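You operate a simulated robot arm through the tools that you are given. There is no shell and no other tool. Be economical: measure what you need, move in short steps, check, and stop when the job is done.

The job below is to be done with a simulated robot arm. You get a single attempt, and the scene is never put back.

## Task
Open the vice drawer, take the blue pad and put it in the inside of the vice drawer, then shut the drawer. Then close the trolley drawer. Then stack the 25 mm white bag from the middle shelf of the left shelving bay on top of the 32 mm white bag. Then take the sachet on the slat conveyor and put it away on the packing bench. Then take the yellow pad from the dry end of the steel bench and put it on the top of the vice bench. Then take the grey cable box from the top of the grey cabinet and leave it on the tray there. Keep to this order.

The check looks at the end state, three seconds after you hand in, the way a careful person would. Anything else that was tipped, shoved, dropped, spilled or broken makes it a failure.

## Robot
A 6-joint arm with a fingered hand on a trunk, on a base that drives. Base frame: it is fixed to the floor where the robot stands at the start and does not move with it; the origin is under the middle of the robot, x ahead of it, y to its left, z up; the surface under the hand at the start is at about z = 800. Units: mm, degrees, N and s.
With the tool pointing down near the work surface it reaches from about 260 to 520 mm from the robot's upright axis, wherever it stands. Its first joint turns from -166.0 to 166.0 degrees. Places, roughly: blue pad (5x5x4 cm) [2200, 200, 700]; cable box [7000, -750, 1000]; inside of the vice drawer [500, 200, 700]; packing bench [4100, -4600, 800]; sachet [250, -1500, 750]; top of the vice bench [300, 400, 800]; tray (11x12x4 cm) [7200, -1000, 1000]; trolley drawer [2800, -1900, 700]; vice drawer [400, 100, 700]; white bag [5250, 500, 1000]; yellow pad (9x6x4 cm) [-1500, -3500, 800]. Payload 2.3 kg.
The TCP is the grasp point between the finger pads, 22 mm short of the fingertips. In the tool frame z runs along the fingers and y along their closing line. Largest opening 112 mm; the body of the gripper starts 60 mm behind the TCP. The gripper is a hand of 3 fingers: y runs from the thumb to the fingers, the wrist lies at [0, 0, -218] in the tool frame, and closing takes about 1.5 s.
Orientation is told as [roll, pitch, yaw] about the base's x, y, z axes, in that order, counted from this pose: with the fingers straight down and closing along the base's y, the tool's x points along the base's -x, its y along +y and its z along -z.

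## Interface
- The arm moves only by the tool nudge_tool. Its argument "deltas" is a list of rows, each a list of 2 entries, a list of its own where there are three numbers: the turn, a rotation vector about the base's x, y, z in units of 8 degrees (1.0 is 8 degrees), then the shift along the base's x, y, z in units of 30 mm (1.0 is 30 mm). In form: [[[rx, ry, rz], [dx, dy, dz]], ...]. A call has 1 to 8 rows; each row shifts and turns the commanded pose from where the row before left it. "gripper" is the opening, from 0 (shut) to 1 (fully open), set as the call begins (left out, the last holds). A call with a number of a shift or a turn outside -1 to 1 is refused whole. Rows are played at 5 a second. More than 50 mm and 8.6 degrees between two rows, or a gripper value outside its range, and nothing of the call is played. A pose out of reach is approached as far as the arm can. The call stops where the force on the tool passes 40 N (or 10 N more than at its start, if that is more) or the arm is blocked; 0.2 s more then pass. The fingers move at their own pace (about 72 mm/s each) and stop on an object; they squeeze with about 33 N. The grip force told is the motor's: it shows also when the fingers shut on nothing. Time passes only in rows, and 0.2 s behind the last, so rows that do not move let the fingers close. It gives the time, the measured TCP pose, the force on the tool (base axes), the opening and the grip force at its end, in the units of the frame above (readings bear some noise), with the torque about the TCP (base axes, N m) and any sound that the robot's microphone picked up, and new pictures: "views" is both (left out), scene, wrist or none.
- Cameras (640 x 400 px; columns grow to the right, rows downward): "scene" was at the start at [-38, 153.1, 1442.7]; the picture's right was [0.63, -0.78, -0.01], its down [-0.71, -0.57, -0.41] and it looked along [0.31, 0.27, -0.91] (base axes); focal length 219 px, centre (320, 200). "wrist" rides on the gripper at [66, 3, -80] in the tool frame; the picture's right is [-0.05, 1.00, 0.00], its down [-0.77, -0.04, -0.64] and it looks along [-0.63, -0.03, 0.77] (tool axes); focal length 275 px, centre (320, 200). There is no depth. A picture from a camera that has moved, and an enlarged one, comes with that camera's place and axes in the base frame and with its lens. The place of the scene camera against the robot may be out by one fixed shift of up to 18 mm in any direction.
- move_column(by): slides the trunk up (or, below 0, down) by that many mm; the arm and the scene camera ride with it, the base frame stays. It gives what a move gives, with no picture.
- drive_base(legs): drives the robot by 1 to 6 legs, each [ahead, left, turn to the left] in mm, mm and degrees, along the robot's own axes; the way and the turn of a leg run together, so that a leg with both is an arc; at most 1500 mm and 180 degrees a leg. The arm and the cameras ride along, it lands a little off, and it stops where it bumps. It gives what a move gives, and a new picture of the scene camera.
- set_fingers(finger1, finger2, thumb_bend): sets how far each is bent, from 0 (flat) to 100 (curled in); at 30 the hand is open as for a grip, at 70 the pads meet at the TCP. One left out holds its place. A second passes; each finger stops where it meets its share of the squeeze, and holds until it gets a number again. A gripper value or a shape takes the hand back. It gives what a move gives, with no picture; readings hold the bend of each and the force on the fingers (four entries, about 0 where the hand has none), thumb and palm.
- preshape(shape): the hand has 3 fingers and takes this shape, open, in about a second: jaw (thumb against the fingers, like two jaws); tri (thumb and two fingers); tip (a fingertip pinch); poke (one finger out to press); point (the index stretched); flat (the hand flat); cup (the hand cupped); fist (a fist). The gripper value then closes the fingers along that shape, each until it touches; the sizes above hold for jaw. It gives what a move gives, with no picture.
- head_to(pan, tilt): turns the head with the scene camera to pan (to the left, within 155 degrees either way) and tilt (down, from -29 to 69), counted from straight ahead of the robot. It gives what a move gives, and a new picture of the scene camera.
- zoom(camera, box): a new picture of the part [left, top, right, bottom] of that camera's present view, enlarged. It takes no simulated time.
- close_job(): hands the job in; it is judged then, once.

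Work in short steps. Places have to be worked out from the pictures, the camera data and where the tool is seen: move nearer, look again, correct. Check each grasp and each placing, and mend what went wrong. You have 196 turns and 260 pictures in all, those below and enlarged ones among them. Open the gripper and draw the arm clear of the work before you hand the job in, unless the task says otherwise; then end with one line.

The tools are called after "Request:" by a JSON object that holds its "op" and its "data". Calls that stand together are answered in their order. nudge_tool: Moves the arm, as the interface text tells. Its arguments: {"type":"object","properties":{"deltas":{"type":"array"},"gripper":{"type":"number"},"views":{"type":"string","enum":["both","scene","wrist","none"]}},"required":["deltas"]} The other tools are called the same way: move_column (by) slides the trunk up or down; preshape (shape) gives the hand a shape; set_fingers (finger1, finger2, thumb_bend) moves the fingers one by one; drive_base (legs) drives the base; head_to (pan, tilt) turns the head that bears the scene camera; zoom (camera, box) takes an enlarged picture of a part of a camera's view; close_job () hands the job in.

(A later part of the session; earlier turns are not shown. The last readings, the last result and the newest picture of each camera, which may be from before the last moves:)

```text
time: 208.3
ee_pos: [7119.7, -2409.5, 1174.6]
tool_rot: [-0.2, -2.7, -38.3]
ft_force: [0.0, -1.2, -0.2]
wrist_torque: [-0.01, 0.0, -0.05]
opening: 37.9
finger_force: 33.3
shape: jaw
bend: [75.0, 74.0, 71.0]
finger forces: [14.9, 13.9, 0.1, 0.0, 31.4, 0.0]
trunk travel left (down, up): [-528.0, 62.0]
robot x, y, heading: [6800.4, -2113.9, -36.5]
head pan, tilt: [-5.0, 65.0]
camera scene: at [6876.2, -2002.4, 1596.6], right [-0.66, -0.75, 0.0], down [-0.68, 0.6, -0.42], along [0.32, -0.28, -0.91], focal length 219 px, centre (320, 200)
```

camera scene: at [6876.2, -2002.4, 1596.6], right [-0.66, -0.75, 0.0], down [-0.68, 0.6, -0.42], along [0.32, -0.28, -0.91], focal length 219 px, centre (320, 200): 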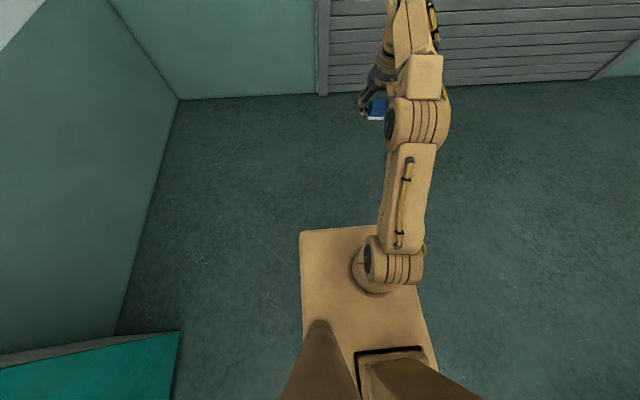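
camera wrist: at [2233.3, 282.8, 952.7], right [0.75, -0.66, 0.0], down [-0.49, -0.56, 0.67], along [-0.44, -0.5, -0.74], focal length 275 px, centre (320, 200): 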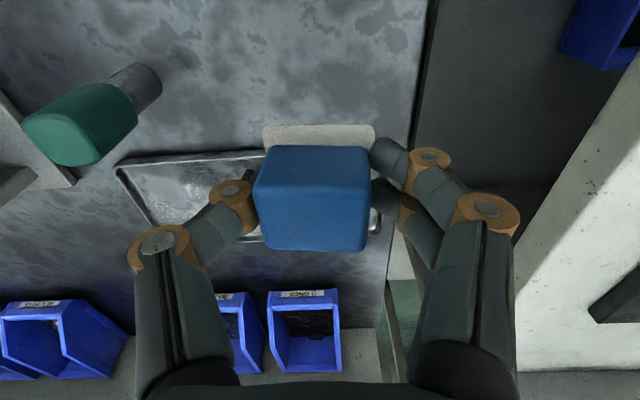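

The pad is still held. I'll continue round the end and back up the front aisle.

Request:
{"op": "drive_base", "data": {"legs": [[0, 0, -90.5], [1430, 0, 0], [1430, 0, 0], [0, 0, -90], [1300, 0, 0], [1300, 0, 0]]}}

Request:
{"op": "head_to", "data": {"pan": 0, "tilt": 30}}

```text
time: 242.2
ee_pos: [2719.5, -2450.1, 1175.1]
tool_rot: [-0.1, -2.6, 138.9]
ft_force: [-0.6, -0.1, -1.6]
wrist_torque: [0.0, -0.04, 0.0]
opening: 37.4
finger_force: 33.0
shape: jaw
bend: [75.0, 74.0, 71.0]
finger forces: [15.0, 13.8, 0.0, 0.0, 31.5, 0.1]
trunk travel left (down, up): [-528.0, 62.0]
robot x, y, heading: [3026.3, -2757.6, 140.6]
head pan, tilt: [-5.0, 65.0]
camera scene: at [2939.3, -2862.4, 1596.6], right [0.7, 0.72, 0.0], down [0.65, -0.63, -0.42], along [-0.3, 0.29, -0.91], focal length 219 px, centre (320, 200)
```

scene: 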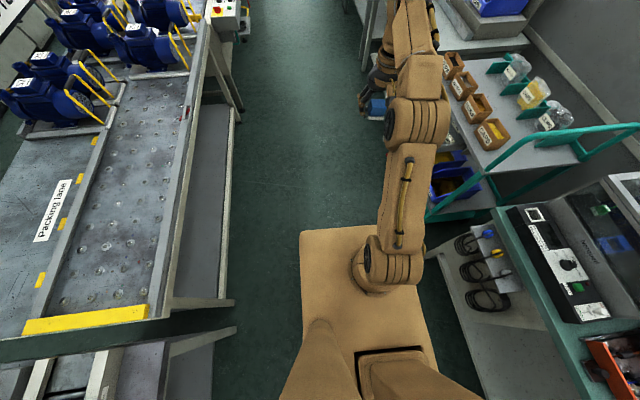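

```text
time: 243.2
ee_pos: [2720.3, -2450.6, 1174.9]
tool_rot: [-0.1, -2.7, 138.8]
ft_force: [-0.2, -0.4, -0.3]
wrist_torque: [0.0, -0.01, -0.04]
opening: 37.8
finger_force: 33.1
shape: jaw
bend: [75.0, 74.0, 71.0]
finger forces: [15.0, 13.9, 0.1, 0.0, 31.5, 0.0]
trunk travel left (down, up): [-528.0, 62.0]
robot x, y, heading: [3026.0, -2765.1, 141.0]
head pan, tilt: [0.0, 30.0]
camera scene: at [2912.9, -2847.7, 1644.2], right [0.63, 0.77, 0.0], down [0.39, -0.32, -0.87], along [-0.67, 0.55, -0.5], focal length 219 px, centre (320, 200)
```

scene: 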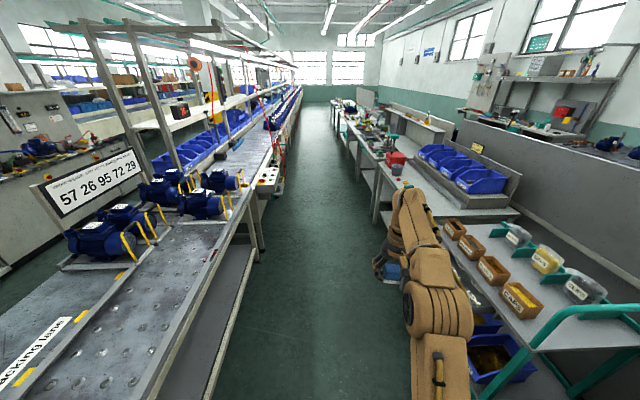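

The aisle is clear. I'll drive on to the vice drawer, keeping to n ≈ -480, and turn to face it.

Request:
{"op": "drive_base", "data": {"legs": [[1300, 100, 2], [1300, 0, 0], [1274, 0, 0], [0, 0, -90]]}}

Request:
{"op": "head_to", "data": {"pan": 0, "tilt": 58}}

```text
time: 265.8
ee_pos: [139.7, -204.5, 1174.7]
tool_rot: [-0.1, -2.8, 52.1]
ft_force: [0.3, -0.5, -0.5]
wrist_torque: [0.02, 0.01, 0.01]
opening: 37.8
finger_force: 33.4
shape: jaw
bend: [75.0, 74.0, 71.0]
finger forces: [14.8, 13.8, 0.0, 0.0, 31.7, 0.0]
trunk travel left (down, up): [-528.0, 62.0]
robot x, y, heading: [-152.9, -525.6, 53.8]
head pan, tilt: [0.0, 30.0]
camera scene: at [-251.7, -416.8, 1644.2], right [0.81, -0.59, 0.0], down [-0.29, -0.4, -0.87], along [0.51, 0.7, -0.5], focal length 219 px, centre (320, 200)
```

scene: 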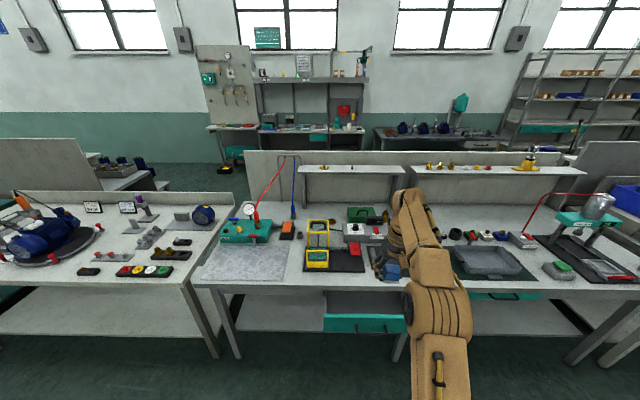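

```text
time: 266.7
ee_pos: [139.5, -203.7, 1175.0]
tool_rot: [-0.1, -2.6, 52.1]
ft_force: [-0.8, 1.1, -1.0]
wrist_torque: [-0.03, 0.01, 0.03]
opening: 37.6
finger_force: 32.6
shape: jaw
bend: [75.0, 74.0, 71.0]
finger forces: [14.8, 13.9, 0.1, 0.0, 31.6, 0.1]
trunk travel left (down, up): [-528.0, 62.0]
robot x, y, heading: [-157.7, -531.6, 53.8]
head pan, tilt: [0.0, 58.0]
camera scene: at [-264.3, -434.2, 1604.6], right [0.81, -0.59, 0.0], down [-0.5, -0.69, -0.53], along [0.31, 0.43, -0.85], focal length 219 px, centre (320, 200)
```

scene: 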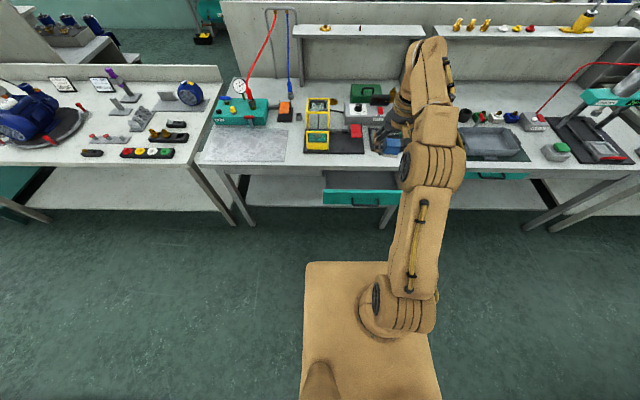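

The drawer is still open at my front right. I'll move forward so the pad is over the drawer opening.

Request:
{"op": "drive_base", "data": {"legs": [[192, -25, -1]]}}

Request:
{"op": "move_column", "data": {"by": -250}}

Request:
{"op": "head_to", "data": {"pan": 10, "tilt": 60}}

Request:
{"op": "zoom", "data": {"camera": "wrist", "box": [0, 0, 640, 400]}}

```text
time: 268.2
ee_pos: [276.5, -72.0, 1174.7]
tool_rot: [0.0, -2.6, 51.1]
ft_force: [0.4, -0.5, -0.9]
wrist_torque: [0.0, -0.01, -0.01]
opening: 38.1
finger_force: 33.2
shape: jaw
bend: [75.0, 74.0, 71.0]
finger forces: [14.8, 13.8, 0.1, 0.1, 31.6, 0.0]
trunk travel left (down, up): [-528.0, 62.0]
robot x, y, heading: [-21.1, -390.5, 53.0]
head pan, tilt: [0.0, 58.0]
camera scene: at [-130.2, -295.7, 1604.5], right [0.8, -0.6, 0.0], down [-0.51, -0.68, -0.53], along [0.32, 0.42, -0.85], focal length 219 px, centre (320, 200)
```

scene: 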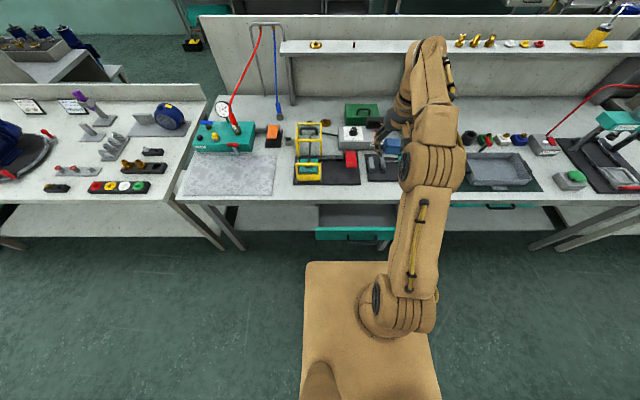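

```text
time: 270.8
ee_pos: [275.6, -73.5, 924.9]
tool_rot: [-0.1, -2.7, 51.2]
ft_force: [-0.4, -0.1, 0.0]
wrist_torque: [0.04, -0.03, 0.02]
opening: 37.7
finger_force: 32.8
shape: jaw
bend: [75.0, 74.0, 71.0]
finger forces: [14.8, 13.7, 0.1, 0.0, 31.7, 0.0]
trunk travel left (down, up): [-278.0, 312.0]
robot x, y, heading: [-23.5, -393.6, 53.1]
head pan, tilt: [0.0, 58.0]
```

```text
time: 271.5
ee_pos: [277.0, -73.2, 924.6]
tool_rot: [-0.1, -2.7, 51.0]
ft_force: [0.4, 0.4, 0.0]
wrist_torque: [-0.03, 0.0, -0.01]
opening: 37.8
finger_force: 32.8
shape: jaw
bend: [75.0, 74.0, 71.0]
finger forces: [14.7, 13.8, 0.0, 0.0, 31.6, 0.0]
trunk travel left (down, up): [-278.0, 312.0]
robot x, y, heading: [-22.7, -391.1, 53.0]
head pan, tilt: [10.0, 60.0]
camera scene: at [-142.0, -292.0, 1352.2], right [0.89, -0.45, 0.0], down [-0.39, -0.77, -0.5], along [0.23, 0.45, -0.87], focal length 219 px, centre (320, 200)
```

scene: 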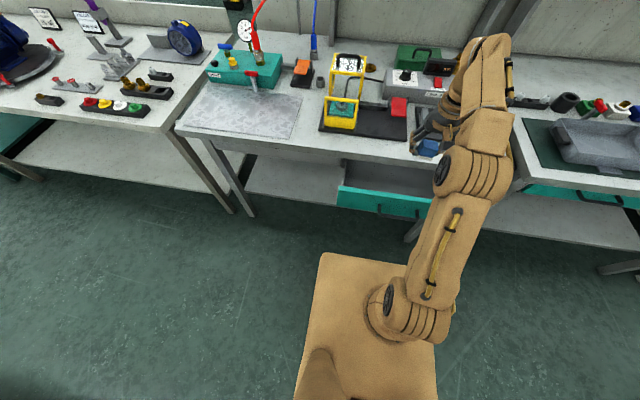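

```text
1.00 times, centred on (320, 200) of wrist (not enlarged: the box is as wide or as high as the picture)
camera zoom: at [230.9, -126.0, 1002.3], right [-0.75, 0.66, 0.0], down [0.49, 0.55, 0.67], along [0.45, 0.5, -0.74], focal length 275 px, centre (320, 200)
```

zoom: 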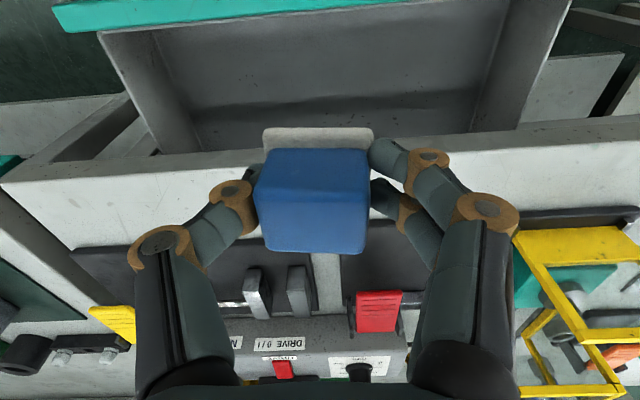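

The pad is above the drawer's opening. I'll shift 15 mm toward the bench and descend in steps.

Request:
{"op": "nudge_tool", "data": {"deltas": [[[0, 0, 0], [0.3, 0.4, -1]], [[0, 0, 0], [0, 0, -1]], [[0, 0, 0], [0, 0, -1]], [[0, 0, 0], [0, 0, -1]]], "views": "wrist"}}

```text
time: 272.5
ee_pos: [285.8, -59.8, 804.1]
tool_rot: [-0.1, -2.6, 51.1]
ft_force: [-0.2, 1.0, -0.4]
wrist_torque: [0.0, -0.01, 0.02]
opening: 37.7
finger_force: 33.0
shape: jaw
bend: [75.0, 74.0, 71.0]
finger forces: [14.8, 13.8, 0.0, 0.0, 32.0, 0.0]
trunk travel left (down, up): [-278.0, 312.0]
robot x, y, heading: [-20.7, -392.5, 53.1]
head pan, tilt: [10.0, 60.0]
camera wrist: at [239.4, -112.5, 881.5], right [-0.75, 0.66, 0.0], down [0.49, 0.55, 0.67], along [0.45, 0.5, -0.74], focal length 275 px, centre (320, 200)
```

wrist: 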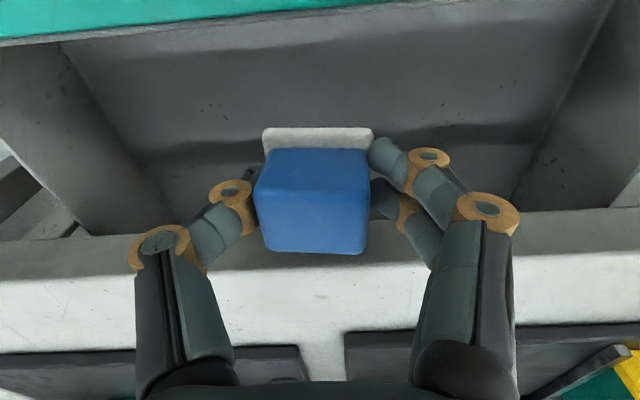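

The pad is centred between the drawer front and the bench edge. Continuing down in small steps.

Request:
{"op": "nudge_tool", "data": {"deltas": [[[0, 0, 0], [0, 0, -0.8]], [[0, 0, 0], [0, 0, -0.8]], [[0, 0, 0], [0, 0, -0.6]], [[0, 0, 0], [0, 0, -0.4]], [[0, 0, 0], [0, 0, -0.4]]], "views": "wrist"}}

```text
time: 273.7
ee_pos: [286.4, -61.4, 714.8]
tool_rot: [0.0, -2.7, 51.1]
ft_force: [0.9, 0.7, -0.8]
wrist_torque: [-0.01, 0.0, 0.01]
opening: 37.7
finger_force: 33.1
shape: jaw
bend: [75.0, 74.0, 71.0]
finger forces: [14.8, 13.9, 0.0, 0.1, 32.1, 0.1]
trunk travel left (down, up): [-278.0, 312.0]
robot x, y, heading: [-22.1, -390.2, 52.9]
head pan, tilt: [10.0, 60.0]
camera wrist: at [240.0, -114.0, 792.5], right [-0.75, 0.66, 0.0], down [0.49, 0.55, 0.67], along [0.45, 0.5, -0.74], focal length 275 px, centre (320, 200)
```

wrist: 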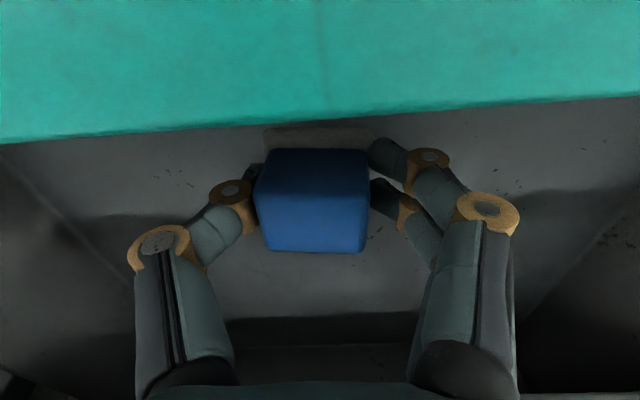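

No contact yet. I'll continue down in small steps until the pad touches the drawer floor.

Request:
{"op": "nudge_tool", "data": {"deltas": [[[0, 0, 0], [0, 0, -0.25]], [[0, 0, 0], [0, 0, -0.25]], [[0, 0, 0], [0, 0, -0.25]]], "views": "wrist"}}

```text
time: 274.5
ee_pos: [285.7, -61.4, 692.6]
tool_rot: [-0.1, -2.7, 51.1]
ft_force: [-0.2, -0.3, -0.1]
wrist_torque: [-0.01, 0.02, -0.02]
opening: 37.9
finger_force: 33.2
shape: jaw
bend: [75.0, 74.0, 71.0]
finger forces: [14.7, 13.8, 0.0, 0.0, 32.3, 0.0]
trunk travel left (down, up): [-278.0, 312.0]
robot x, y, heading: [-23.5, -392.0, 53.0]
head pan, tilt: [10.0, 60.0]
camera wrist: at [239.8, -113.7, 770.1], right [-0.75, 0.66, 0.0], down [0.49, 0.55, 0.67], along [0.45, 0.5, -0.74], focal length 275 px, centre (320, 200)
```

wrist: 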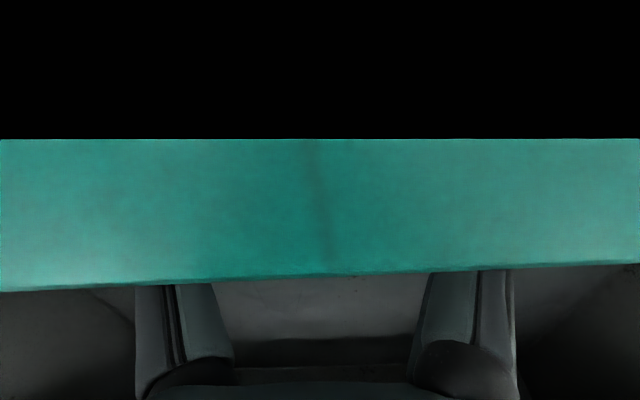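

The wrist camera is just over the panel, with no contact. I'll go 10 mm further, watching the force.

Request:
{"op": "nudge_tool", "data": {"deltas": [[[0, 0, 0], [0.1, 0.13, -0.2]], [[0, 0, 0], [0, 0, -0.2]]], "views": "none"}}

```text
time: 275.2
ee_pos: [289.7, -55.3, 687.4]
tool_rot: [-0.2, -3.5, 51.0]
ft_force: [0.2, 0.3, 25.9]
wrist_torque: [-0.44, -0.2, 0.03]
opening: 38.7
finger_force: 33.2
shape: jaw
bend: [74.0, 74.0, 72.0]
finger forces: [17.1, 16.1, 0.1, 0.1, 46.2, 0.0]
trunk travel left (down, up): [-278.0, 312.0]
robot x, y, heading: [-22.7, -395.1, 52.9]
head pan, tilt: [10.0, 60.0]
stopped in row 2: the force on the tool passed its limit at 43 N (the readings are from after the stop); the commanded pose is now the measured one
```

Contact with the drawer floor. I'll raise 2 mm, open the hand moderately and withdraw straight up.

Request:
{"op": "nudge_tool", "data": {"deltas": [[[0, 0, 0], [0, 0, 0.1]], [[0, 0, 0], [0, 0, 0]], [[0, 0, 0], [0, 0, 0]], [[0, 0, 0], [0, 0, 0]]], "gripper": 0.7, "views": "none"}}

Request:
{"op": "nudge_tool", "data": {"deltas": [[[0, 0, 0], [0, 0, 0.5]], [[0, 0, 0], [0, 0, 1]], [[0, 0, 0], [0, 0, 1]], [[0, 0, 0], [0, 0, 1]], [[0, 0, 0], [0, 0, 1]], [[0, 0, 0], [0, 0, 1]]], "views": "wrist"}}

```text
time: 276.2
ee_pos: [289.9, -56.6, 685.1]
tool_rot: [-0.2, -3.0, 51.0]
ft_force: [0.8, -2.2, 3.8]
wrist_torque: [0.05, 0.16, 0.07]
opening: 76.8
finger_force: 0.1
shape: jaw
bend: [70.0, 67.0, 64.0]
finger forces: [3.3, 0.1, 0.0, 0.0, 0.0, 0.0]
trunk travel left (down, up): [-278.0, 312.0]
robot x, y, heading: [-21.5, -393.0, 53.0]
head pan, tilt: [10.0, 60.0]
```

```text
time: 277.6
ee_pos: [288.6, -55.8, 851.4]
tool_rot: [-0.1, -3.0, 51.1]
ft_force: [-0.3, 0.4, -0.1]
wrist_torque: [-0.01, 0.03, 0.01]
opening: 78.3
finger_force: 0.0
shape: jaw
bend: [67.0, 67.0, 64.0]
finger forces: [0.0, 0.0, 0.1, 0.0, 0.1, 0.1]
trunk travel left (down, up): [-278.0, 312.0]
robot x, y, heading: [-20.9, -394.8, 52.9]
head pan, tilt: [10.0, 60.0]
camera wrist: at [242.1, -108.8, 927.8], right [-0.75, 0.66, 0.0], down [0.49, 0.55, 0.68], along [0.45, 0.51, -0.74], focal length 275 px, centre (320, 200)
```

wrist: 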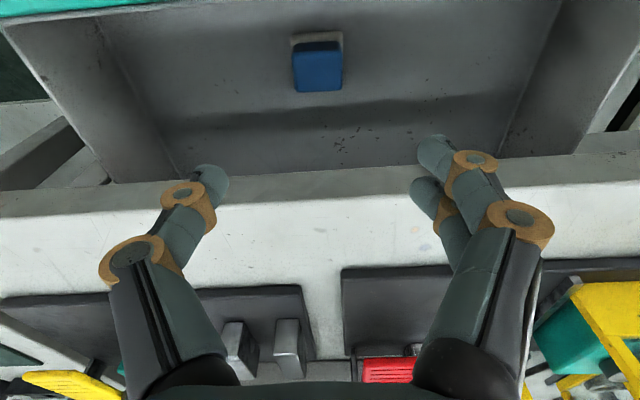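

The pad lies flat in the drawer. Now I'll back off, turn the hand to point forward again, and push the drawer shut.

Request:
{"op": "drive_base", "data": {"legs": [[-210, -110, 0]]}}

Request:
{"op": "nudge_tool", "data": {"deltas": [[[0, 0, -1], [-0.8, 0.6, 0]], [[0, 0, -1], [-0.8, 0.6, 0]], [[0, 0, -1], [-0.8, 0.6, 0]], [[0, 0, -1], [-0.8, 0.6, 0]], [[0, 0, -1], [-0.2, 0.15, 0]], [[0, 0, -1], [0, 0, 0]], [[0, 0, -1], [0, 0, 0]], [[0, 0, -1], [0, 0, 0]]], "gripper": 0.45, "views": "none"}}

Request:
{"op": "move_column", "data": {"by": -150}}

```text
time: 279.4
ee_pos: [251.9, -289.4, 850.4]
tool_rot: [-0.1, -3.0, 50.8]
ft_force: [-0.2, -0.6, -0.1]
wrist_torque: [0.01, 0.0, 0.0]
opening: 78.1
finger_force: 0.1
shape: jaw
bend: [67.0, 67.0, 64.0]
finger forces: [0.0, 0.1, 0.0, 0.1, 0.0, 0.1]
trunk travel left (down, up): [-278.0, 312.0]
robot x, y, heading: [-58.9, -622.3, 52.8]
head pan, tilt: [10.0, 60.0]
camera scene: at [-179.9, -524.0, 1352.2], right [0.89, -0.46, 0.0], down [-0.4, -0.77, -0.5], along [0.23, 0.44, -0.87], focal length 219 px, centre (320, 200)
```

scene: 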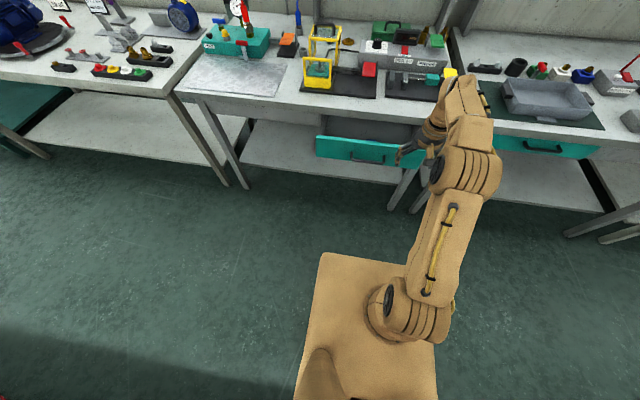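

```text
time: 281.2
ee_pos: [149.7, -211.6, 850.9]
tool_rot: [-0.1, -3.1, -13.3]
ft_force: [-0.8, 0.5, -0.1]
wrist_torque: [0.0, 0.0, -0.04]
opening: 51.0
finger_force: 0.1
shape: jaw
bend: [73.0, 73.0, 70.0]
finger forces: [0.1, 0.1, 0.0, 0.0, 0.0, 0.0]
trunk travel left (down, up): [-278.0, 312.0]
robot x, y, heading: [-56.1, -621.7, 52.6]
head pan, tilt: [10.0, 60.0]
```

```text
time: 282.9
ee_pos: [148.8, -212.1, 701.7]
tool_rot: [0.0, -2.9, -13.3]
ft_force: [-0.6, -0.3, 0.1]
wrist_torque: [-0.01, 0.02, -0.01]
opening: 51.1
finger_force: 0.1
shape: jaw
bend: [73.0, 73.0, 70.0]
finger forces: [0.0, 0.0, 0.0, 0.0, 0.1, 0.0]
trunk travel left (down, up): [-128.0, 462.0]
robot x, y, heading: [-57.8, -622.1, 52.8]
head pan, tilt: [10.0, 60.0]
```

The hand is left of my centre at drawer height. I'll finish the yaw and roll the fingers forward.

Request:
{"op": "move_column", "data": {"by": -80}}

Request:
{"op": "nudge_tool", "data": {"deltas": [[[0, 0, -1], [0, 0, 1]], [[0, 0, -1], [0, 0, 1]], [[0, 0, -1], [0, 0, 1]], [[0.8, -0.6, 0], [0, 0, 0]], [[0.8, -0.6, 0], [0, 0, 0]], [[0.8, -0.6, 0], [0, 0, 0]], [[0.8, -0.6, 0], [0.1, 0.13, 0]], [[0.8, -0.6, 0], [0.1, 0.13, 0]]], "views": "none"}}

Request:
{"op": "nudge_tool", "data": {"deltas": [[[0.8, -0.6, 0], [0.1, 0.13, 0]], [[0.8, -0.6, 0], [0.1, 0.13, 0]], [[0.8, -0.6, 0], [0.1, 0.13, 0]], [[0.8, -0.6, 0], [0.1, 0.13, 0]], [[0.8, -0.6, 0], [0.1, 0.13, 0]], [[0.8, -0.6, 0], [0.1, 0.13, 0]]], "views": "both"}}

```text
time: 284.1
ee_pos: [150.4, -211.3, 621.5]
tool_rot: [0.0, -3.0, -13.2]
ft_force: [-0.3, -0.4, 1.1]
wrist_torque: [0.01, 0.01, 0.05]
opening: 51.0
finger_force: 0.1
shape: jaw
bend: [73.0, 73.0, 70.0]
finger forces: [0.1, 0.1, 0.1, 0.0, 0.0, 0.0]
trunk travel left (down, up): [-48.0, 542.0]
robot x, y, heading: [-62.7, -624.4, 52.8]
head pan, tilt: [10.0, 60.0]
```

```text
time: 285.9
ee_pos: [30.5, -260.7, 907.9]
tool_rot: [39.3, -2.4, -39.2]
ft_force: [-0.3, -0.2, 0.4]
wrist_torque: [0.01, -0.03, 0.02]
opening: 50.9
finger_force: 0.2
shape: jaw
bend: [73.0, 73.0, 70.0]
finger forces: [0.0, 0.1, 0.1, 0.1, 0.1, 0.0]
out of reach, approached as far as the arm can: row 2, 3, 4, 5, 6, 7, 8
trunk travel left (down, up): [-48.0, 542.0]
robot x, y, heading: [-60.6, -621.4, 53.1]
head pan, tilt: [10.0, 60.0]
```

```text
time: 287.3
ee_pos: [-24.7, -239.5, 1065.3]
tool_rot: [87.9, 0.1, -39.9]
ft_force: [-0.2, 0.0, 0.8]
wrist_torque: [0.0, 0.0, -0.05]
opening: 50.8
finger_force: 0.1
shape: jaw
bend: [73.0, 73.0, 70.0]
finger forces: [0.0, 0.0, 0.0, 0.0, 0.0, 0.1]
out of reach, approached as far as the arm can: row 1, 2, 3, 4, 5, 6
trunk travel left (down, up): [-48.0, 542.0]
robot x, y, heading: [-60.2, -625.3, 52.8]
head pan, tilt: [10.0, 60.0]
camera scene: at [-179.8, -523.5, 1122.1], right [0.89, -0.46, 0.0], down [-0.4, -0.77, -0.5], along [0.23, 0.44, -0.87], focal length 219 px, centre (320, 200)
camera wrist: at [-127.3, -258.6, 1073.0], right [0.06, 0.0, 1.0], down [0.18, -0.98, -0.02], along [0.98, 0.18, -0.06], focal length 275 px, centre (320, 200)
```

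scene: 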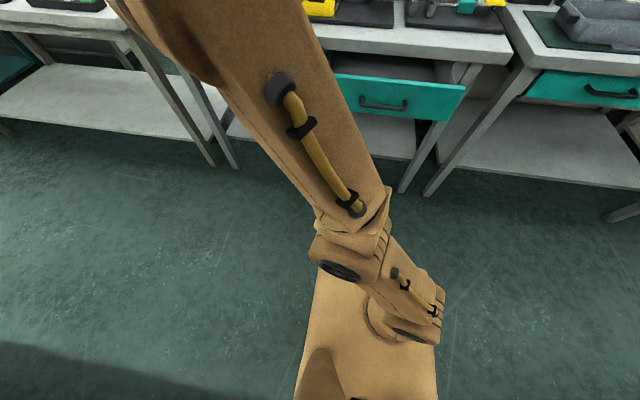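
wrist: 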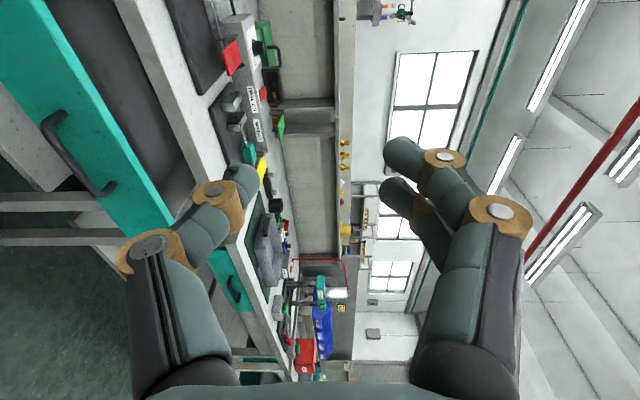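

The hand points forward but drifted up and back. I'll move it forward clear of the bench, then down to drawer height.

Request:
{"op": "nudge_tool", "data": {"deltas": [[[0, 0, 0], [0.6, 0.8, 0]], [[0, 0, 0], [0.6, 0.8, 0]], [[0, 0, 0], [0.6, 0.8, 0]], [[0, 0, 0], [0.6, 0.8, 0]], [[0, 0, 0], [0.6, 0.8, -0.5]], [[0, 0, 0], [0, 0, -1]], [[0, 0, 0], [0, 0, -1]], [[0, 0, 0], [0, 0, -1]]], "views": "none"}}

Request:
{"op": "nudge_tool", "data": {"deltas": [[[0, 0, 0], [0, 0, -1]], [[0, 0, 0], [0, 0, -1]], [[0, 0, 0], [0, 0, -1]], [[0, 0, 0], [0, 0, -1]], [[0, 0, 0], [0, 0, -1]]], "views": "wrist"}}

```text
time: 289.1
ee_pos: [63.5, -128.3, 935.7]
tool_rot: [87.9, 0.1, -39.8]
ft_force: [0.1, -0.2, -0.3]
wrist_torque: [0.03, -0.03, -0.01]
opening: 50.5
finger_force: 0.1
shape: jaw
bend: [73.0, 73.0, 70.0]
finger forces: [0.1, 0.1, 0.1, 0.0, 0.0, 0.0]
out of reach, approached as far as the arm can: row 2, 3, 4
trunk travel left (down, up): [-48.0, 542.0]
robot x, y, heading: [-61.1, -622.5, 52.9]
head pan, tilt: [10.0, 60.0]
```

```text
time: 290.3
ee_pos: [65.4, -128.7, 785.5]
tool_rot: [87.8, 0.3, -39.9]
ft_force: [-0.5, -0.9, 0.1]
wrist_torque: [0.0, 0.0, 0.03]
opening: 50.7
finger_force: 0.1
shape: jaw
bend: [73.0, 73.0, 70.0]
finger forces: [0.0, 0.1, 0.1, 0.0, 0.1, 0.0]
trunk travel left (down, up): [-48.0, 542.0]
robot x, y, heading: [-59.9, -623.1, 52.6]
head pan, tilt: [10.0, 60.0]
camera wrist: at [-37.2, -147.3, 791.9], right [0.06, 0.0, 1.0], down [0.18, -0.98, -0.01], along [0.98, 0.18, -0.06], focal length 275 px, centre (320, 200)
```

wrist: 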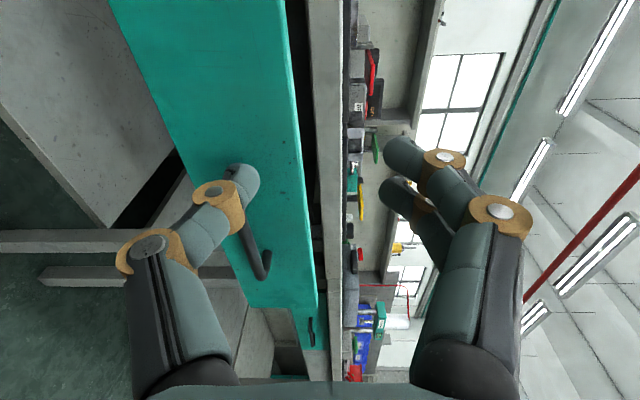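

Now I'll shift right about 120 mm and down 75 mm to align with the handle.

Request:
{"op": "nudge_tool", "data": {"deltas": [[[0, 0, 0], [0, 0, -1]], [[0, 0, 0], [0, 0, -1]], [[0, 0, 0], [0.8, -0.6, -0.4]], [[0, 0, 0], [0.8, -0.6, 0]], [[0, 0, 0], [0.8, -0.6, 0]], [[0, 0, 0], [0.8, -0.6, 0]]], "views": "wrist"}}

```text
time: 291.7
ee_pos: [146.1, -193.4, 726.7]
tool_rot: [87.6, 0.3, -40.2]
ft_force: [-0.6, 0.0, 0.3]
wrist_torque: [0.0, 0.01, 0.02]
opening: 50.7
finger_force: 0.2
shape: jaw
bend: [73.0, 73.0, 70.0]
finger forces: [0.0, 0.0, 0.1, 0.0, 0.1, 0.0]
out of reach, approached as far as the arm can: row 6
trunk travel left (down, up): [-48.0, 542.0]
robot x, y, heading: [-62.9, -623.0, 52.7]
head pan, tilt: [10.0, 60.0]
camera wrist: at [43.8, -212.2, 733.3], right [0.07, 0.0, 1.0], down [0.18, -0.98, -0.01], along [0.98, 0.18, -0.06], focal length 275 px, centre (320, 200)
```

wrist: 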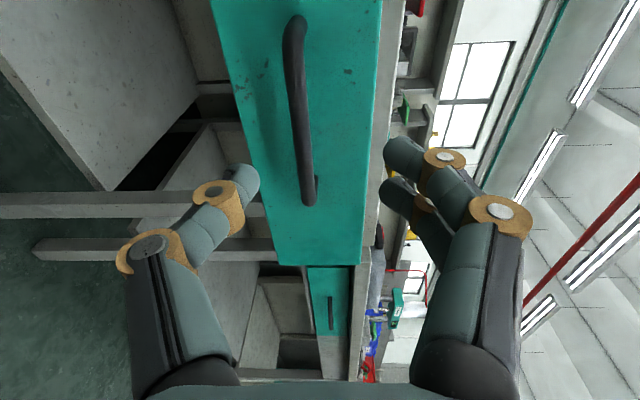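

Aligned with the bar. I'll lower slightly, drive 80 mm closer, then push with the arm.

Request:
{"op": "nudge_tool", "data": {"deltas": [[[0, 0, 0], [0, 0, -0.6]]], "views": "none"}}

Request:
{"op": "drive_base", "data": {"legs": [[75, -15, 0]]}}

Request:
{"op": "nudge_tool", "data": {"deltas": [[[0, 0, 0], [0.6, 0.8, 0]], [[0, 0, 0], [0.3, 0.4, 0]]], "views": "wrist"}}

```text
time: 292.1
ee_pos: [136.9, -190.1, 713.5]
tool_rot: [87.6, 0.2, -40.2]
ft_force: [-0.3, -0.2, -0.1]
wrist_torque: [0.0, 0.01, -0.02]
opening: 50.6
finger_force: 0.0
shape: jaw
bend: [73.0, 73.0, 70.0]
finger forces: [0.0, 0.0, 0.0, 0.0, 0.0, 0.1]
out of reach, approached as far as the arm can: row 1
trunk travel left (down, up): [-48.0, 542.0]
robot x, y, heading: [-60.0, -621.9, 52.9]
head pan, tilt: [10.0, 60.0]
```

```text
time: 293.1
ee_pos: [194.5, -139.1, 714.3]
tool_rot: [87.6, 0.3, -40.2]
ft_force: [-0.9, 0.1, 0.1]
wrist_torque: [0.02, -0.01, 0.01]
opening: 50.9
finger_force: 0.0
shape: jaw
bend: [73.0, 73.0, 70.0]
finger forces: [0.0, 0.0, 0.0, 0.0, 0.1, 0.0]
trunk travel left (down, up): [-48.0, 542.0]
robot x, y, heading: [-4.6, -572.6, 52.9]
head pan, tilt: [10.0, 60.0]
camera scene: at [-122.1, -472.9, 1122.1], right [0.89, -0.46, 0.0], down [-0.4, -0.77, -0.5], along [0.23, 0.44, -0.87], focal length 219 px, centre (320, 200)
```

scene: 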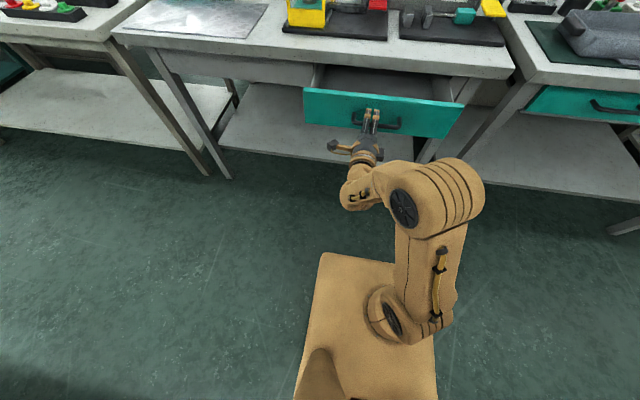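

```text
time: 293.7
ee_pos: [220.4, -102.1, 714.0]
tool_rot: [87.4, 0.2, -40.6]
ft_force: [0.2, -0.3, -0.4]
wrist_torque: [-0.01, -0.03, 0.0]
opening: 50.6
finger_force: 0.0
shape: jaw
bend: [73.0, 73.0, 70.0]
finger forces: [0.0, 0.0, 0.1, 0.0, 0.0, 0.1]
trunk travel left (down, up): [-48.0, 542.0]
robot x, y, heading: [-1.6, -569.0, 52.7]
head pan, tilt: [10.0, 60.0]
camera wrist: at [118.5, -120.2, 720.7], right [0.07, 0.0, 1.0], down [0.17, -0.99, -0.01], along [0.98, 0.17, -0.07], focal length 275 px, centre (320, 200)
```

wrist: 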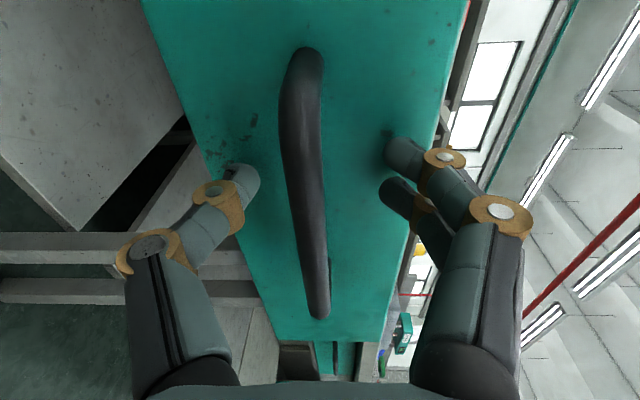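

The fingertips are about to touch the drawer face. I'll push forward steadily.

Request:
{"op": "nudge_tool", "data": {"deltas": [[[0, 0, 0], [0.4, 0.53, -0.03]], [[0, 0, 0], [0.4, 0.53, -0.03]], [[0, 0, 0], [0.4, 0.53, -0.03]], [[0, 0, 0], [0.4, 0.53, -0.03]], [[0, 0, 0], [0.4, 0.53, 0]]], "views": "wrist"}}

```text
time: 294.9
ee_pos: [281.0, -23.8, 710.1]
tool_rot: [87.6, 0.2, -40.1]
ft_force: [0.0, -0.1, 0.1]
wrist_torque: [0.02, 0.01, -0.01]
opening: 50.6
finger_force: 0.1
shape: jaw
bend: [73.0, 73.0, 70.0]
finger forces: [0.0, 0.0, 0.0, 0.0, 0.0, 0.1]
trunk travel left (down, up): [-48.0, 542.0]
robot x, y, heading: [-1.9, -576.4, 52.9]
head pan, tilt: [10.0, 60.0]
camera wrist: at [180.4, -42.4, 717.2], right [0.06, 0.0, 1.0], down [0.18, -0.98, -0.01], along [0.98, 0.18, -0.06], focal length 275 px, centre (320, 200)
```

wrist: 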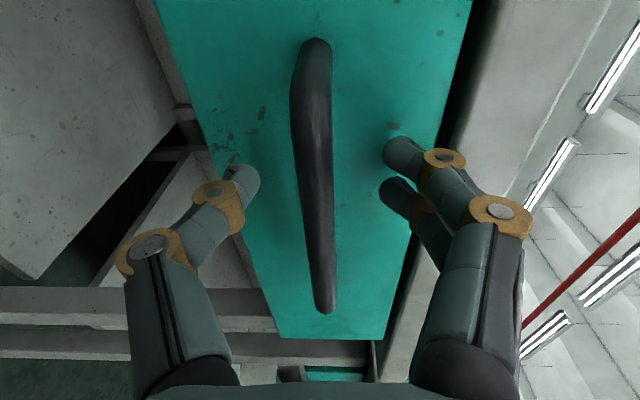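

The drawer is sliding in. About 50 mm remain, so I'll keep pushing to the stop.

Request:
{"op": "nudge_tool", "data": {"deltas": [[[0, 0, 0], [0.4, 0.53, 0]], [[0, 0, 0], [0.4, 0.53, 0]], [[0, 0, 0], [0.3, 0.4, 0]], [[0, 0, 0], [0.2, 0.26, 0]]], "views": "wrist"}}

```text
time: 295.7
ee_pos: [311.3, 14.1, 708.5]
tool_rot: [87.3, 0.1, -40.2]
ft_force: [-12.6, -21.6, -3.1]
wrist_torque: [0.9, -0.59, 0.16]
opening: 51.7
finger_force: 0.1
shape: jaw
bend: [75.0, 74.0, 70.0]
finger forces: [23.8, 4.1, 0.0, 0.0, 0.0, 0.0]
trunk travel left (down, up): [-48.0, 542.0]
robot x, y, heading: [0.6, -575.5, 52.8]
head pan, tilt: [10.0, 60.0]
stopped in row 3: the force on the tool passed its limit at 62 N (the readings are from after the stop); the commanded pose is now the measured one
camera wrist: at [209.5, -4.3, 716.0], right [0.07, 0.0, 1.0], down [0.18, -0.98, -0.01], along [0.98, 0.18, -0.07], focal length 275 px, centre (320, 200)
```

wrist: 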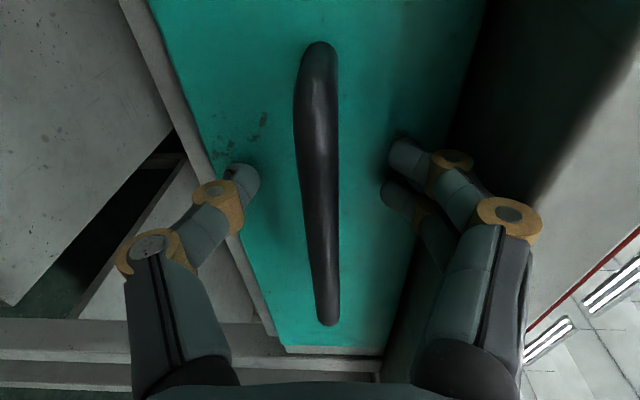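

It stopped at n ≈ 198, where the face was when the drawer was shut. I'll back away and check.

Request:
{"op": "drive_base", "data": {"legs": [[-180, 0, 0]]}}

Request:
{"op": "zoom", "data": {"camera": "scene", "box": [280, 20, 520, 170]}}

```text
time: 297.2
ee_pos: [204.2, -125.6, 706.5]
tool_rot: [87.1, 0.1, -40.1]
ft_force: [-0.8, 0.4, -0.3]
wrist_torque: [0.01, -0.02, 0.0]
opening: 50.6
finger_force: 0.1
shape: jaw
bend: [73.0, 73.0, 70.0]
finger forces: [0.0, 0.0, 0.1, 0.0, 0.0, 0.0]
trunk travel left (down, up): [-48.0, 542.0]
robot x, y, heading: [-111.5, -717.2, 53.0]
head pan, tilt: [10.0, 60.0]
camera scene: at [-230.8, -616.2, 1122.1], right [0.89, -0.46, 0.0], down [-0.4, -0.77, -0.5], along [0.23, 0.44, -0.87], focal length 219 px, centre (320, 200)
```

scene: 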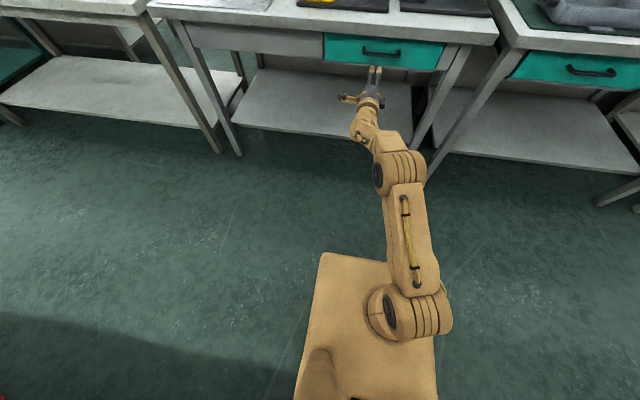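

```text
2.67 times, centred on (400, 95) of scene
camera zoom: at [-230.8, -616.2, 1122.1], right [0.89, -0.46, 0.0], down [-0.4, -0.77, -0.5], along [0.23, 0.44, -0.87], focal length 584 px, centre (107, 480)
```

zoom: 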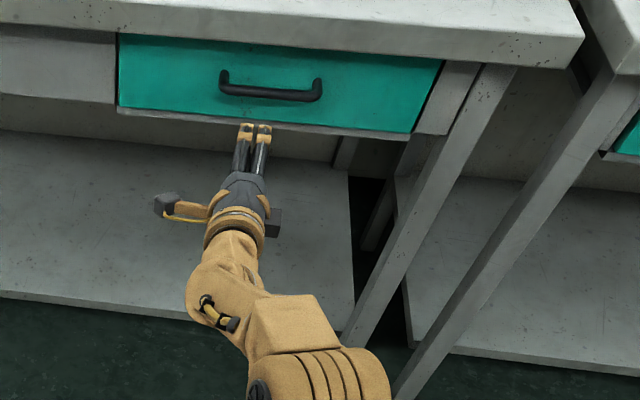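

The vice drawer is shut. Next is the trolley drawer: I'll retract the hand a bit and slide right along the aisle, still facing the benches.

Request:
{"op": "nudge_tool", "data": {"deltas": [[[0, 0, 0], [-0.6, -0.8, 0]], [[0, 0, 0], [-0.6, -0.8, 0]], [[0, 0, 0], [-0.6, -0.8, 0]], [[0, 0, 0], [-0.6, -0.8, 0]]], "views": "none"}}

Request:
{"op": "drive_base", "data": {"legs": [[60, -1200, 0], [0, -1200, 0]]}}

Request:
{"op": "head_to", "data": {"pan": -25, "tilt": 40}}

```text
time: 298.2
ee_pos: [129.4, -220.7, 708.4]
tool_rot: [87.0, 0.0, -40.5]
ft_force: [-0.3, -1.5, -0.2]
wrist_torque: [0.0, 0.03, 0.0]
opening: 50.6
finger_force: 0.1
shape: jaw
bend: [73.0, 73.0, 70.0]
finger forces: [0.0, 0.0, 0.0, 0.0, 0.0, 0.0]
trunk travel left (down, up): [-48.0, 542.0]
robot x, y, heading: [-112.9, -717.1, 53.1]
head pan, tilt: [10.0, 60.0]
```

```text
time: 310.0
ee_pos: [2084.6, -1614.7, 707.3]
tool_rot: [87.0, 0.2, -40.3]
ft_force: [0.1, 0.5, -1.2]
wrist_torque: [0.02, -0.01, 0.02]
opening: 50.6
finger_force: 0.0
shape: jaw
bend: [73.0, 73.0, 70.0]
finger forces: [0.0, 0.1, 0.0, 0.0, 0.0, 0.1]
trunk travel left (down, up): [-48.0, 542.0]
robot x, y, heading: [1845.7, -2108.8, 52.9]
head pan, tilt: [10.0, 60.0]
camera scene: at [1724.7, -2011.5, 1122.1], right [0.89, -0.45, 0.0], down [-0.39, -0.77, -0.5], along [0.23, 0.45, -0.87], focal length 219 px, centre (320, 200)
```

scene: 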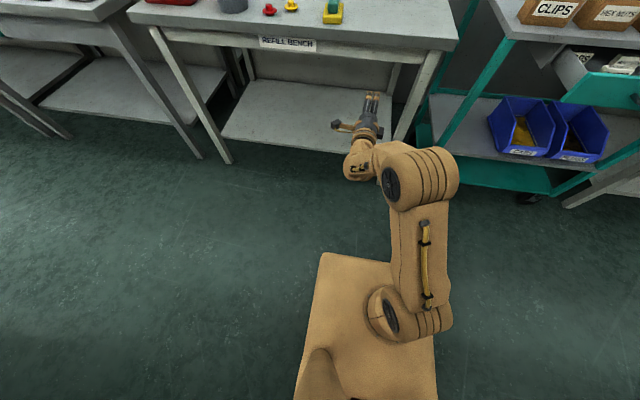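

```text
time: 311.0
ee_pos: [2084.4, -1615.7, 708.6]
tool_rot: [86.9, 0.1, -40.4]
ft_force: [-0.6, 0.1, 0.0]
wrist_torque: [0.0, 0.04, -0.02]
opening: 50.8
finger_force: 0.0
shape: jaw
bend: [73.0, 73.0, 70.0]
finger forces: [0.0, 0.0, 0.0, 0.2, 0.0, 0.0]
trunk travel left (down, up): [-48.0, 542.0]
robot x, y, heading: [1844.7, -2109.4, 53.0]
head pan, tilt: [-25.0, 40.0]
camera scene: at [1769.4, -2031.0, 1148.8], right [0.47, -0.88, 0.0], down [-0.57, -0.3, -0.77], along [0.68, 0.36, -0.64], focal length 219 px, centre (320, 200)
```

scene: 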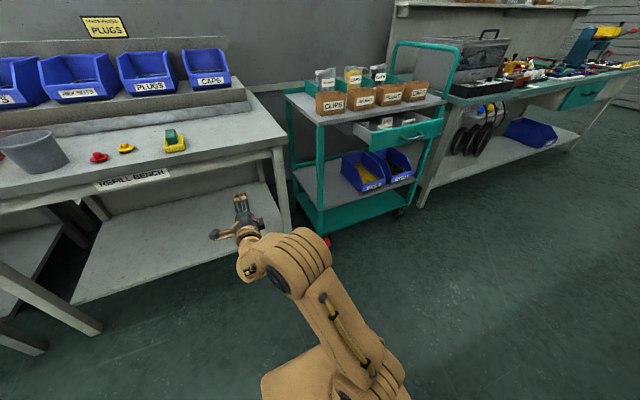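

The trolley drawer under the top tray is open, with sachets in it. I'll zoom in on it.

Request:
{"op": "zoom", "data": {"camera": "scene", "box": [280, 60, 470, 180]}}

```text
3.33 times, centred on (375, 120) of scene
camera zoom: at [1769.4, -2031.0, 1148.8], right [0.47, -0.88, 0.0], down [-0.57, -0.3, -0.77], along [0.68, 0.36, -0.64], focal length 729 px, centre (137, 467)
```

zoom: 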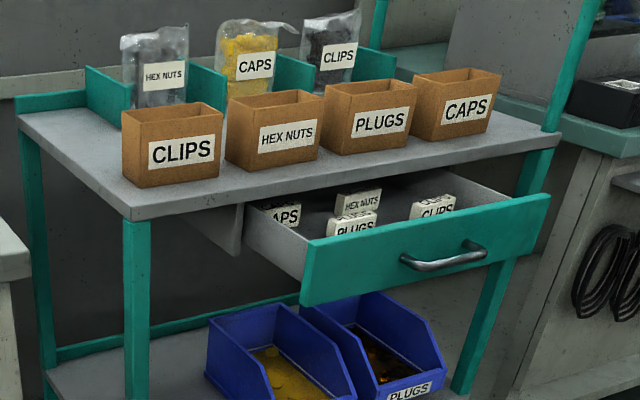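

The drawer face with its handle is roughly at u = 3440, n = 110–170. I'll slide right to line up and look with the wrist camera.

Request:
{"op": "drive_base", "data": {"legs": [[0, -800, 0]]}}

Request:
{"op": "zoom", "data": {"camera": "wrist", "box": [0, 0, 640, 400]}}

```text
time: 315.3
ee_pos: [2732.3, -2108.2, 707.9]
tool_rot: [86.9, 0.1, -41.1]
ft_force: [-0.2, -0.1, -0.2]
wrist_torque: [-0.04, -0.03, -0.01]
opening: 50.4
finger_force: 0.0
shape: jaw
bend: [73.0, 73.0, 70.0]
finger forces: [0.0, 0.0, 0.1, 0.1, 0.1, 0.0]
trunk travel left (down, up): [-48.0, 542.0]
robot x, y, heading: [2484.8, -2603.1, 52.5]
head pan, tilt: [-25.0, 40.0]
camera scene: at [2411.4, -2520.3, 1148.9], right [0.46, -0.89, 0.0], down [-0.57, -0.29, -0.77], along [0.68, 0.35, -0.64], focal length 219 px, centre (320, 200)
```

scene: 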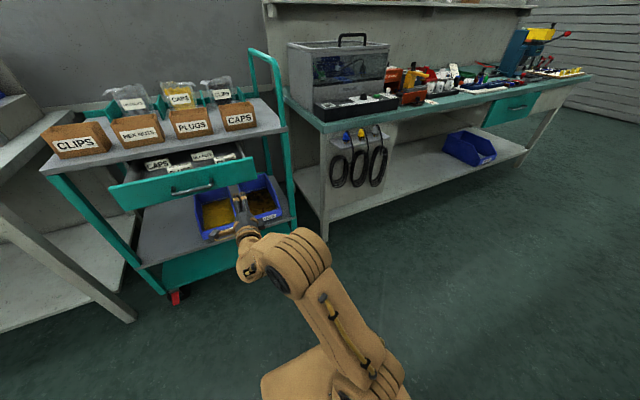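

```text
1.00 times, centred on (320, 200) of wrist (not enlarged: the box is as wide or as high as the picture)
camera zoom: at [2630.1, -2125.9, 716.3], right [0.07, 0.01, 1.0], down [0.16, -0.99, 0.0], along [0.98, 0.16, -0.07], focal length 275 px, centre (320, 200)
```

zoom: 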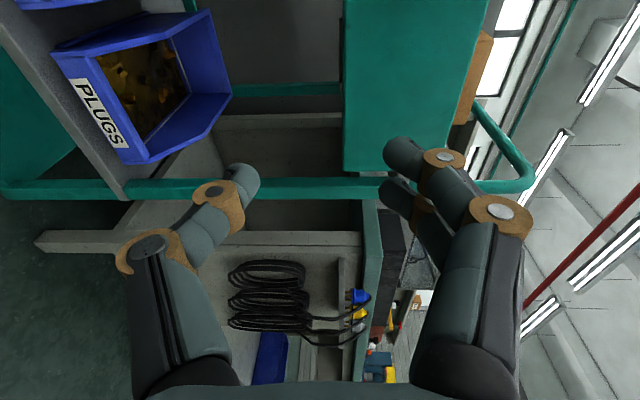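

Triangulating gives the handle at u ≈ 3329, n ≈ 44, z ≈ 772. I'll slide left 122 mm and raise the hand 66 mm.

Request:
{"op": "move_column", "data": {"by": 64}}

Request:
{"op": "drive_base", "data": {"legs": [[0, 122, 0.5]]}}

Request:
{"op": "zoom", "data": {"camera": "wrist", "box": [0, 0, 640, 400]}}

```text
time: 316.4
ee_pos: [2733.0, -2109.1, 772.3]
tool_rot: [87.0, 0.1, -41.1]
ft_force: [-0.3, -0.9, -0.1]
wrist_torque: [-0.02, -0.01, 0.0]
opening: 50.7
finger_force: 0.1
shape: jaw
bend: [73.0, 73.0, 70.0]
finger forces: [0.1, 0.1, 0.0, 0.0, 0.0, 0.0]
trunk travel left (down, up): [-112.0, 478.0]
robot x, y, heading: [2484.1, -2604.9, 52.3]
head pan, tilt: [-25.0, 40.0]
```

```text
time: 317.6
ee_pos: [2629.9, -2031.0, 771.8]
tool_rot: [87.0, 0.1, -40.5]
ft_force: [-0.3, 0.4, -0.5]
wrist_torque: [-0.02, 0.03, 0.02]
opening: 50.4
finger_force: 0.1
shape: jaw
bend: [73.0, 73.0, 70.0]
finger forces: [0.0, 0.0, 0.0, 0.0, 0.0, 0.0]
trunk travel left (down, up): [-112.0, 478.0]
robot x, y, heading: [2387.0, -2528.1, 52.6]
head pan, tilt: [-25.0, 40.0]
camera scene: at [2313.1, -2445.9, 1212.9], right [0.46, -0.89, 0.0], down [-0.57, -0.3, -0.77], along [0.68, 0.36, -0.64], focal length 219 px, centre (320, 200)
```

scene: 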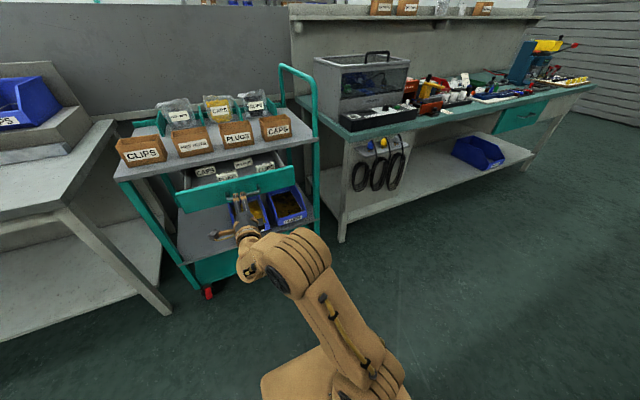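

```text
1.00 times, centred on (320, 200) of wrist (not enlarged: the box is as wide or as high as the picture)
camera zoom: at [2528.4, -2049.6, 780.3], right [0.07, 0.01, 1.0], down [0.17, -0.99, 0.0], along [0.98, 0.17, -0.07], focal length 275 px, centre (320, 200)
```

zoom: 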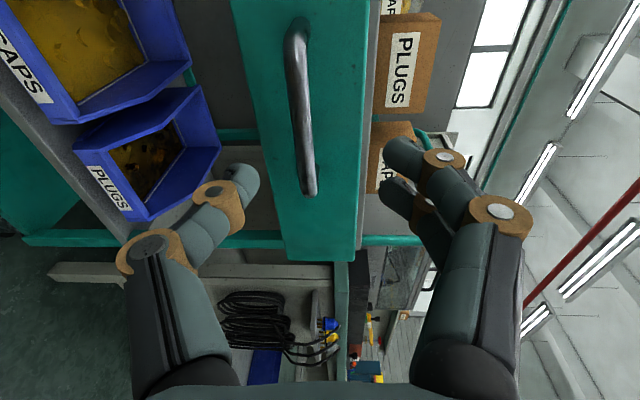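

The handle is at u ≈ 3326, z ≈ 756. I'll lower 15 mm and approach, pushing gently since the trolley is on wheels.

Request:
{"op": "nudge_tool", "data": {"deltas": [[[0, 0, 0], [0, 0, -0.5]], [[0, 0, 0], [0.5, 0.67, 0]], [[0, 0, 0], [0.5, 0.67, 0]], [[0, 0, 0], [0.3, 0.4, 0]]], "views": "wrist"}}

```text
time: 318.6
ee_pos: [2666.0, -1977.8, 759.7]
tool_rot: [86.9, 0.1, -40.6]
ft_force: [-0.4, -0.6, -0.5]
wrist_torque: [0.01, 0.01, 0.0]
opening: 50.5
finger_force: 0.0
shape: jaw
bend: [73.0, 73.0, 70.0]
finger forces: [0.0, 0.0, 0.0, 0.0, 0.1, 0.1]
out of reach, approached as far as the arm can: row 1
trunk travel left (down, up): [-112.0, 478.0]
robot x, y, heading: [2392.0, -2527.6, 52.8]
head pan, tilt: [-25.0, 40.0]
camera wrist: at [2563.2, -1994.5, 767.9], right [0.07, 0.01, 1.0], down [0.17, -0.99, 0.0], along [0.98, 0.17, -0.07], focal length 275 px, centre (320, 200)
```

wrist: 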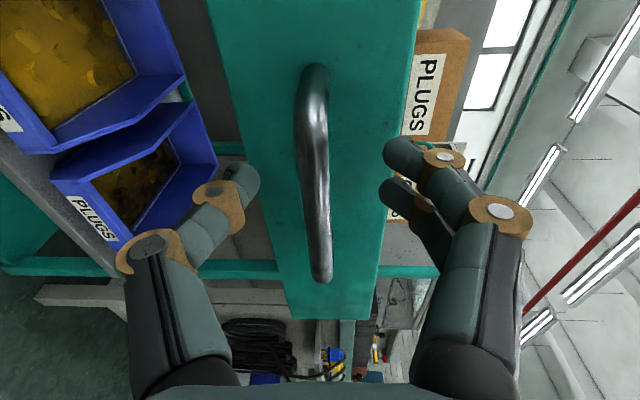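

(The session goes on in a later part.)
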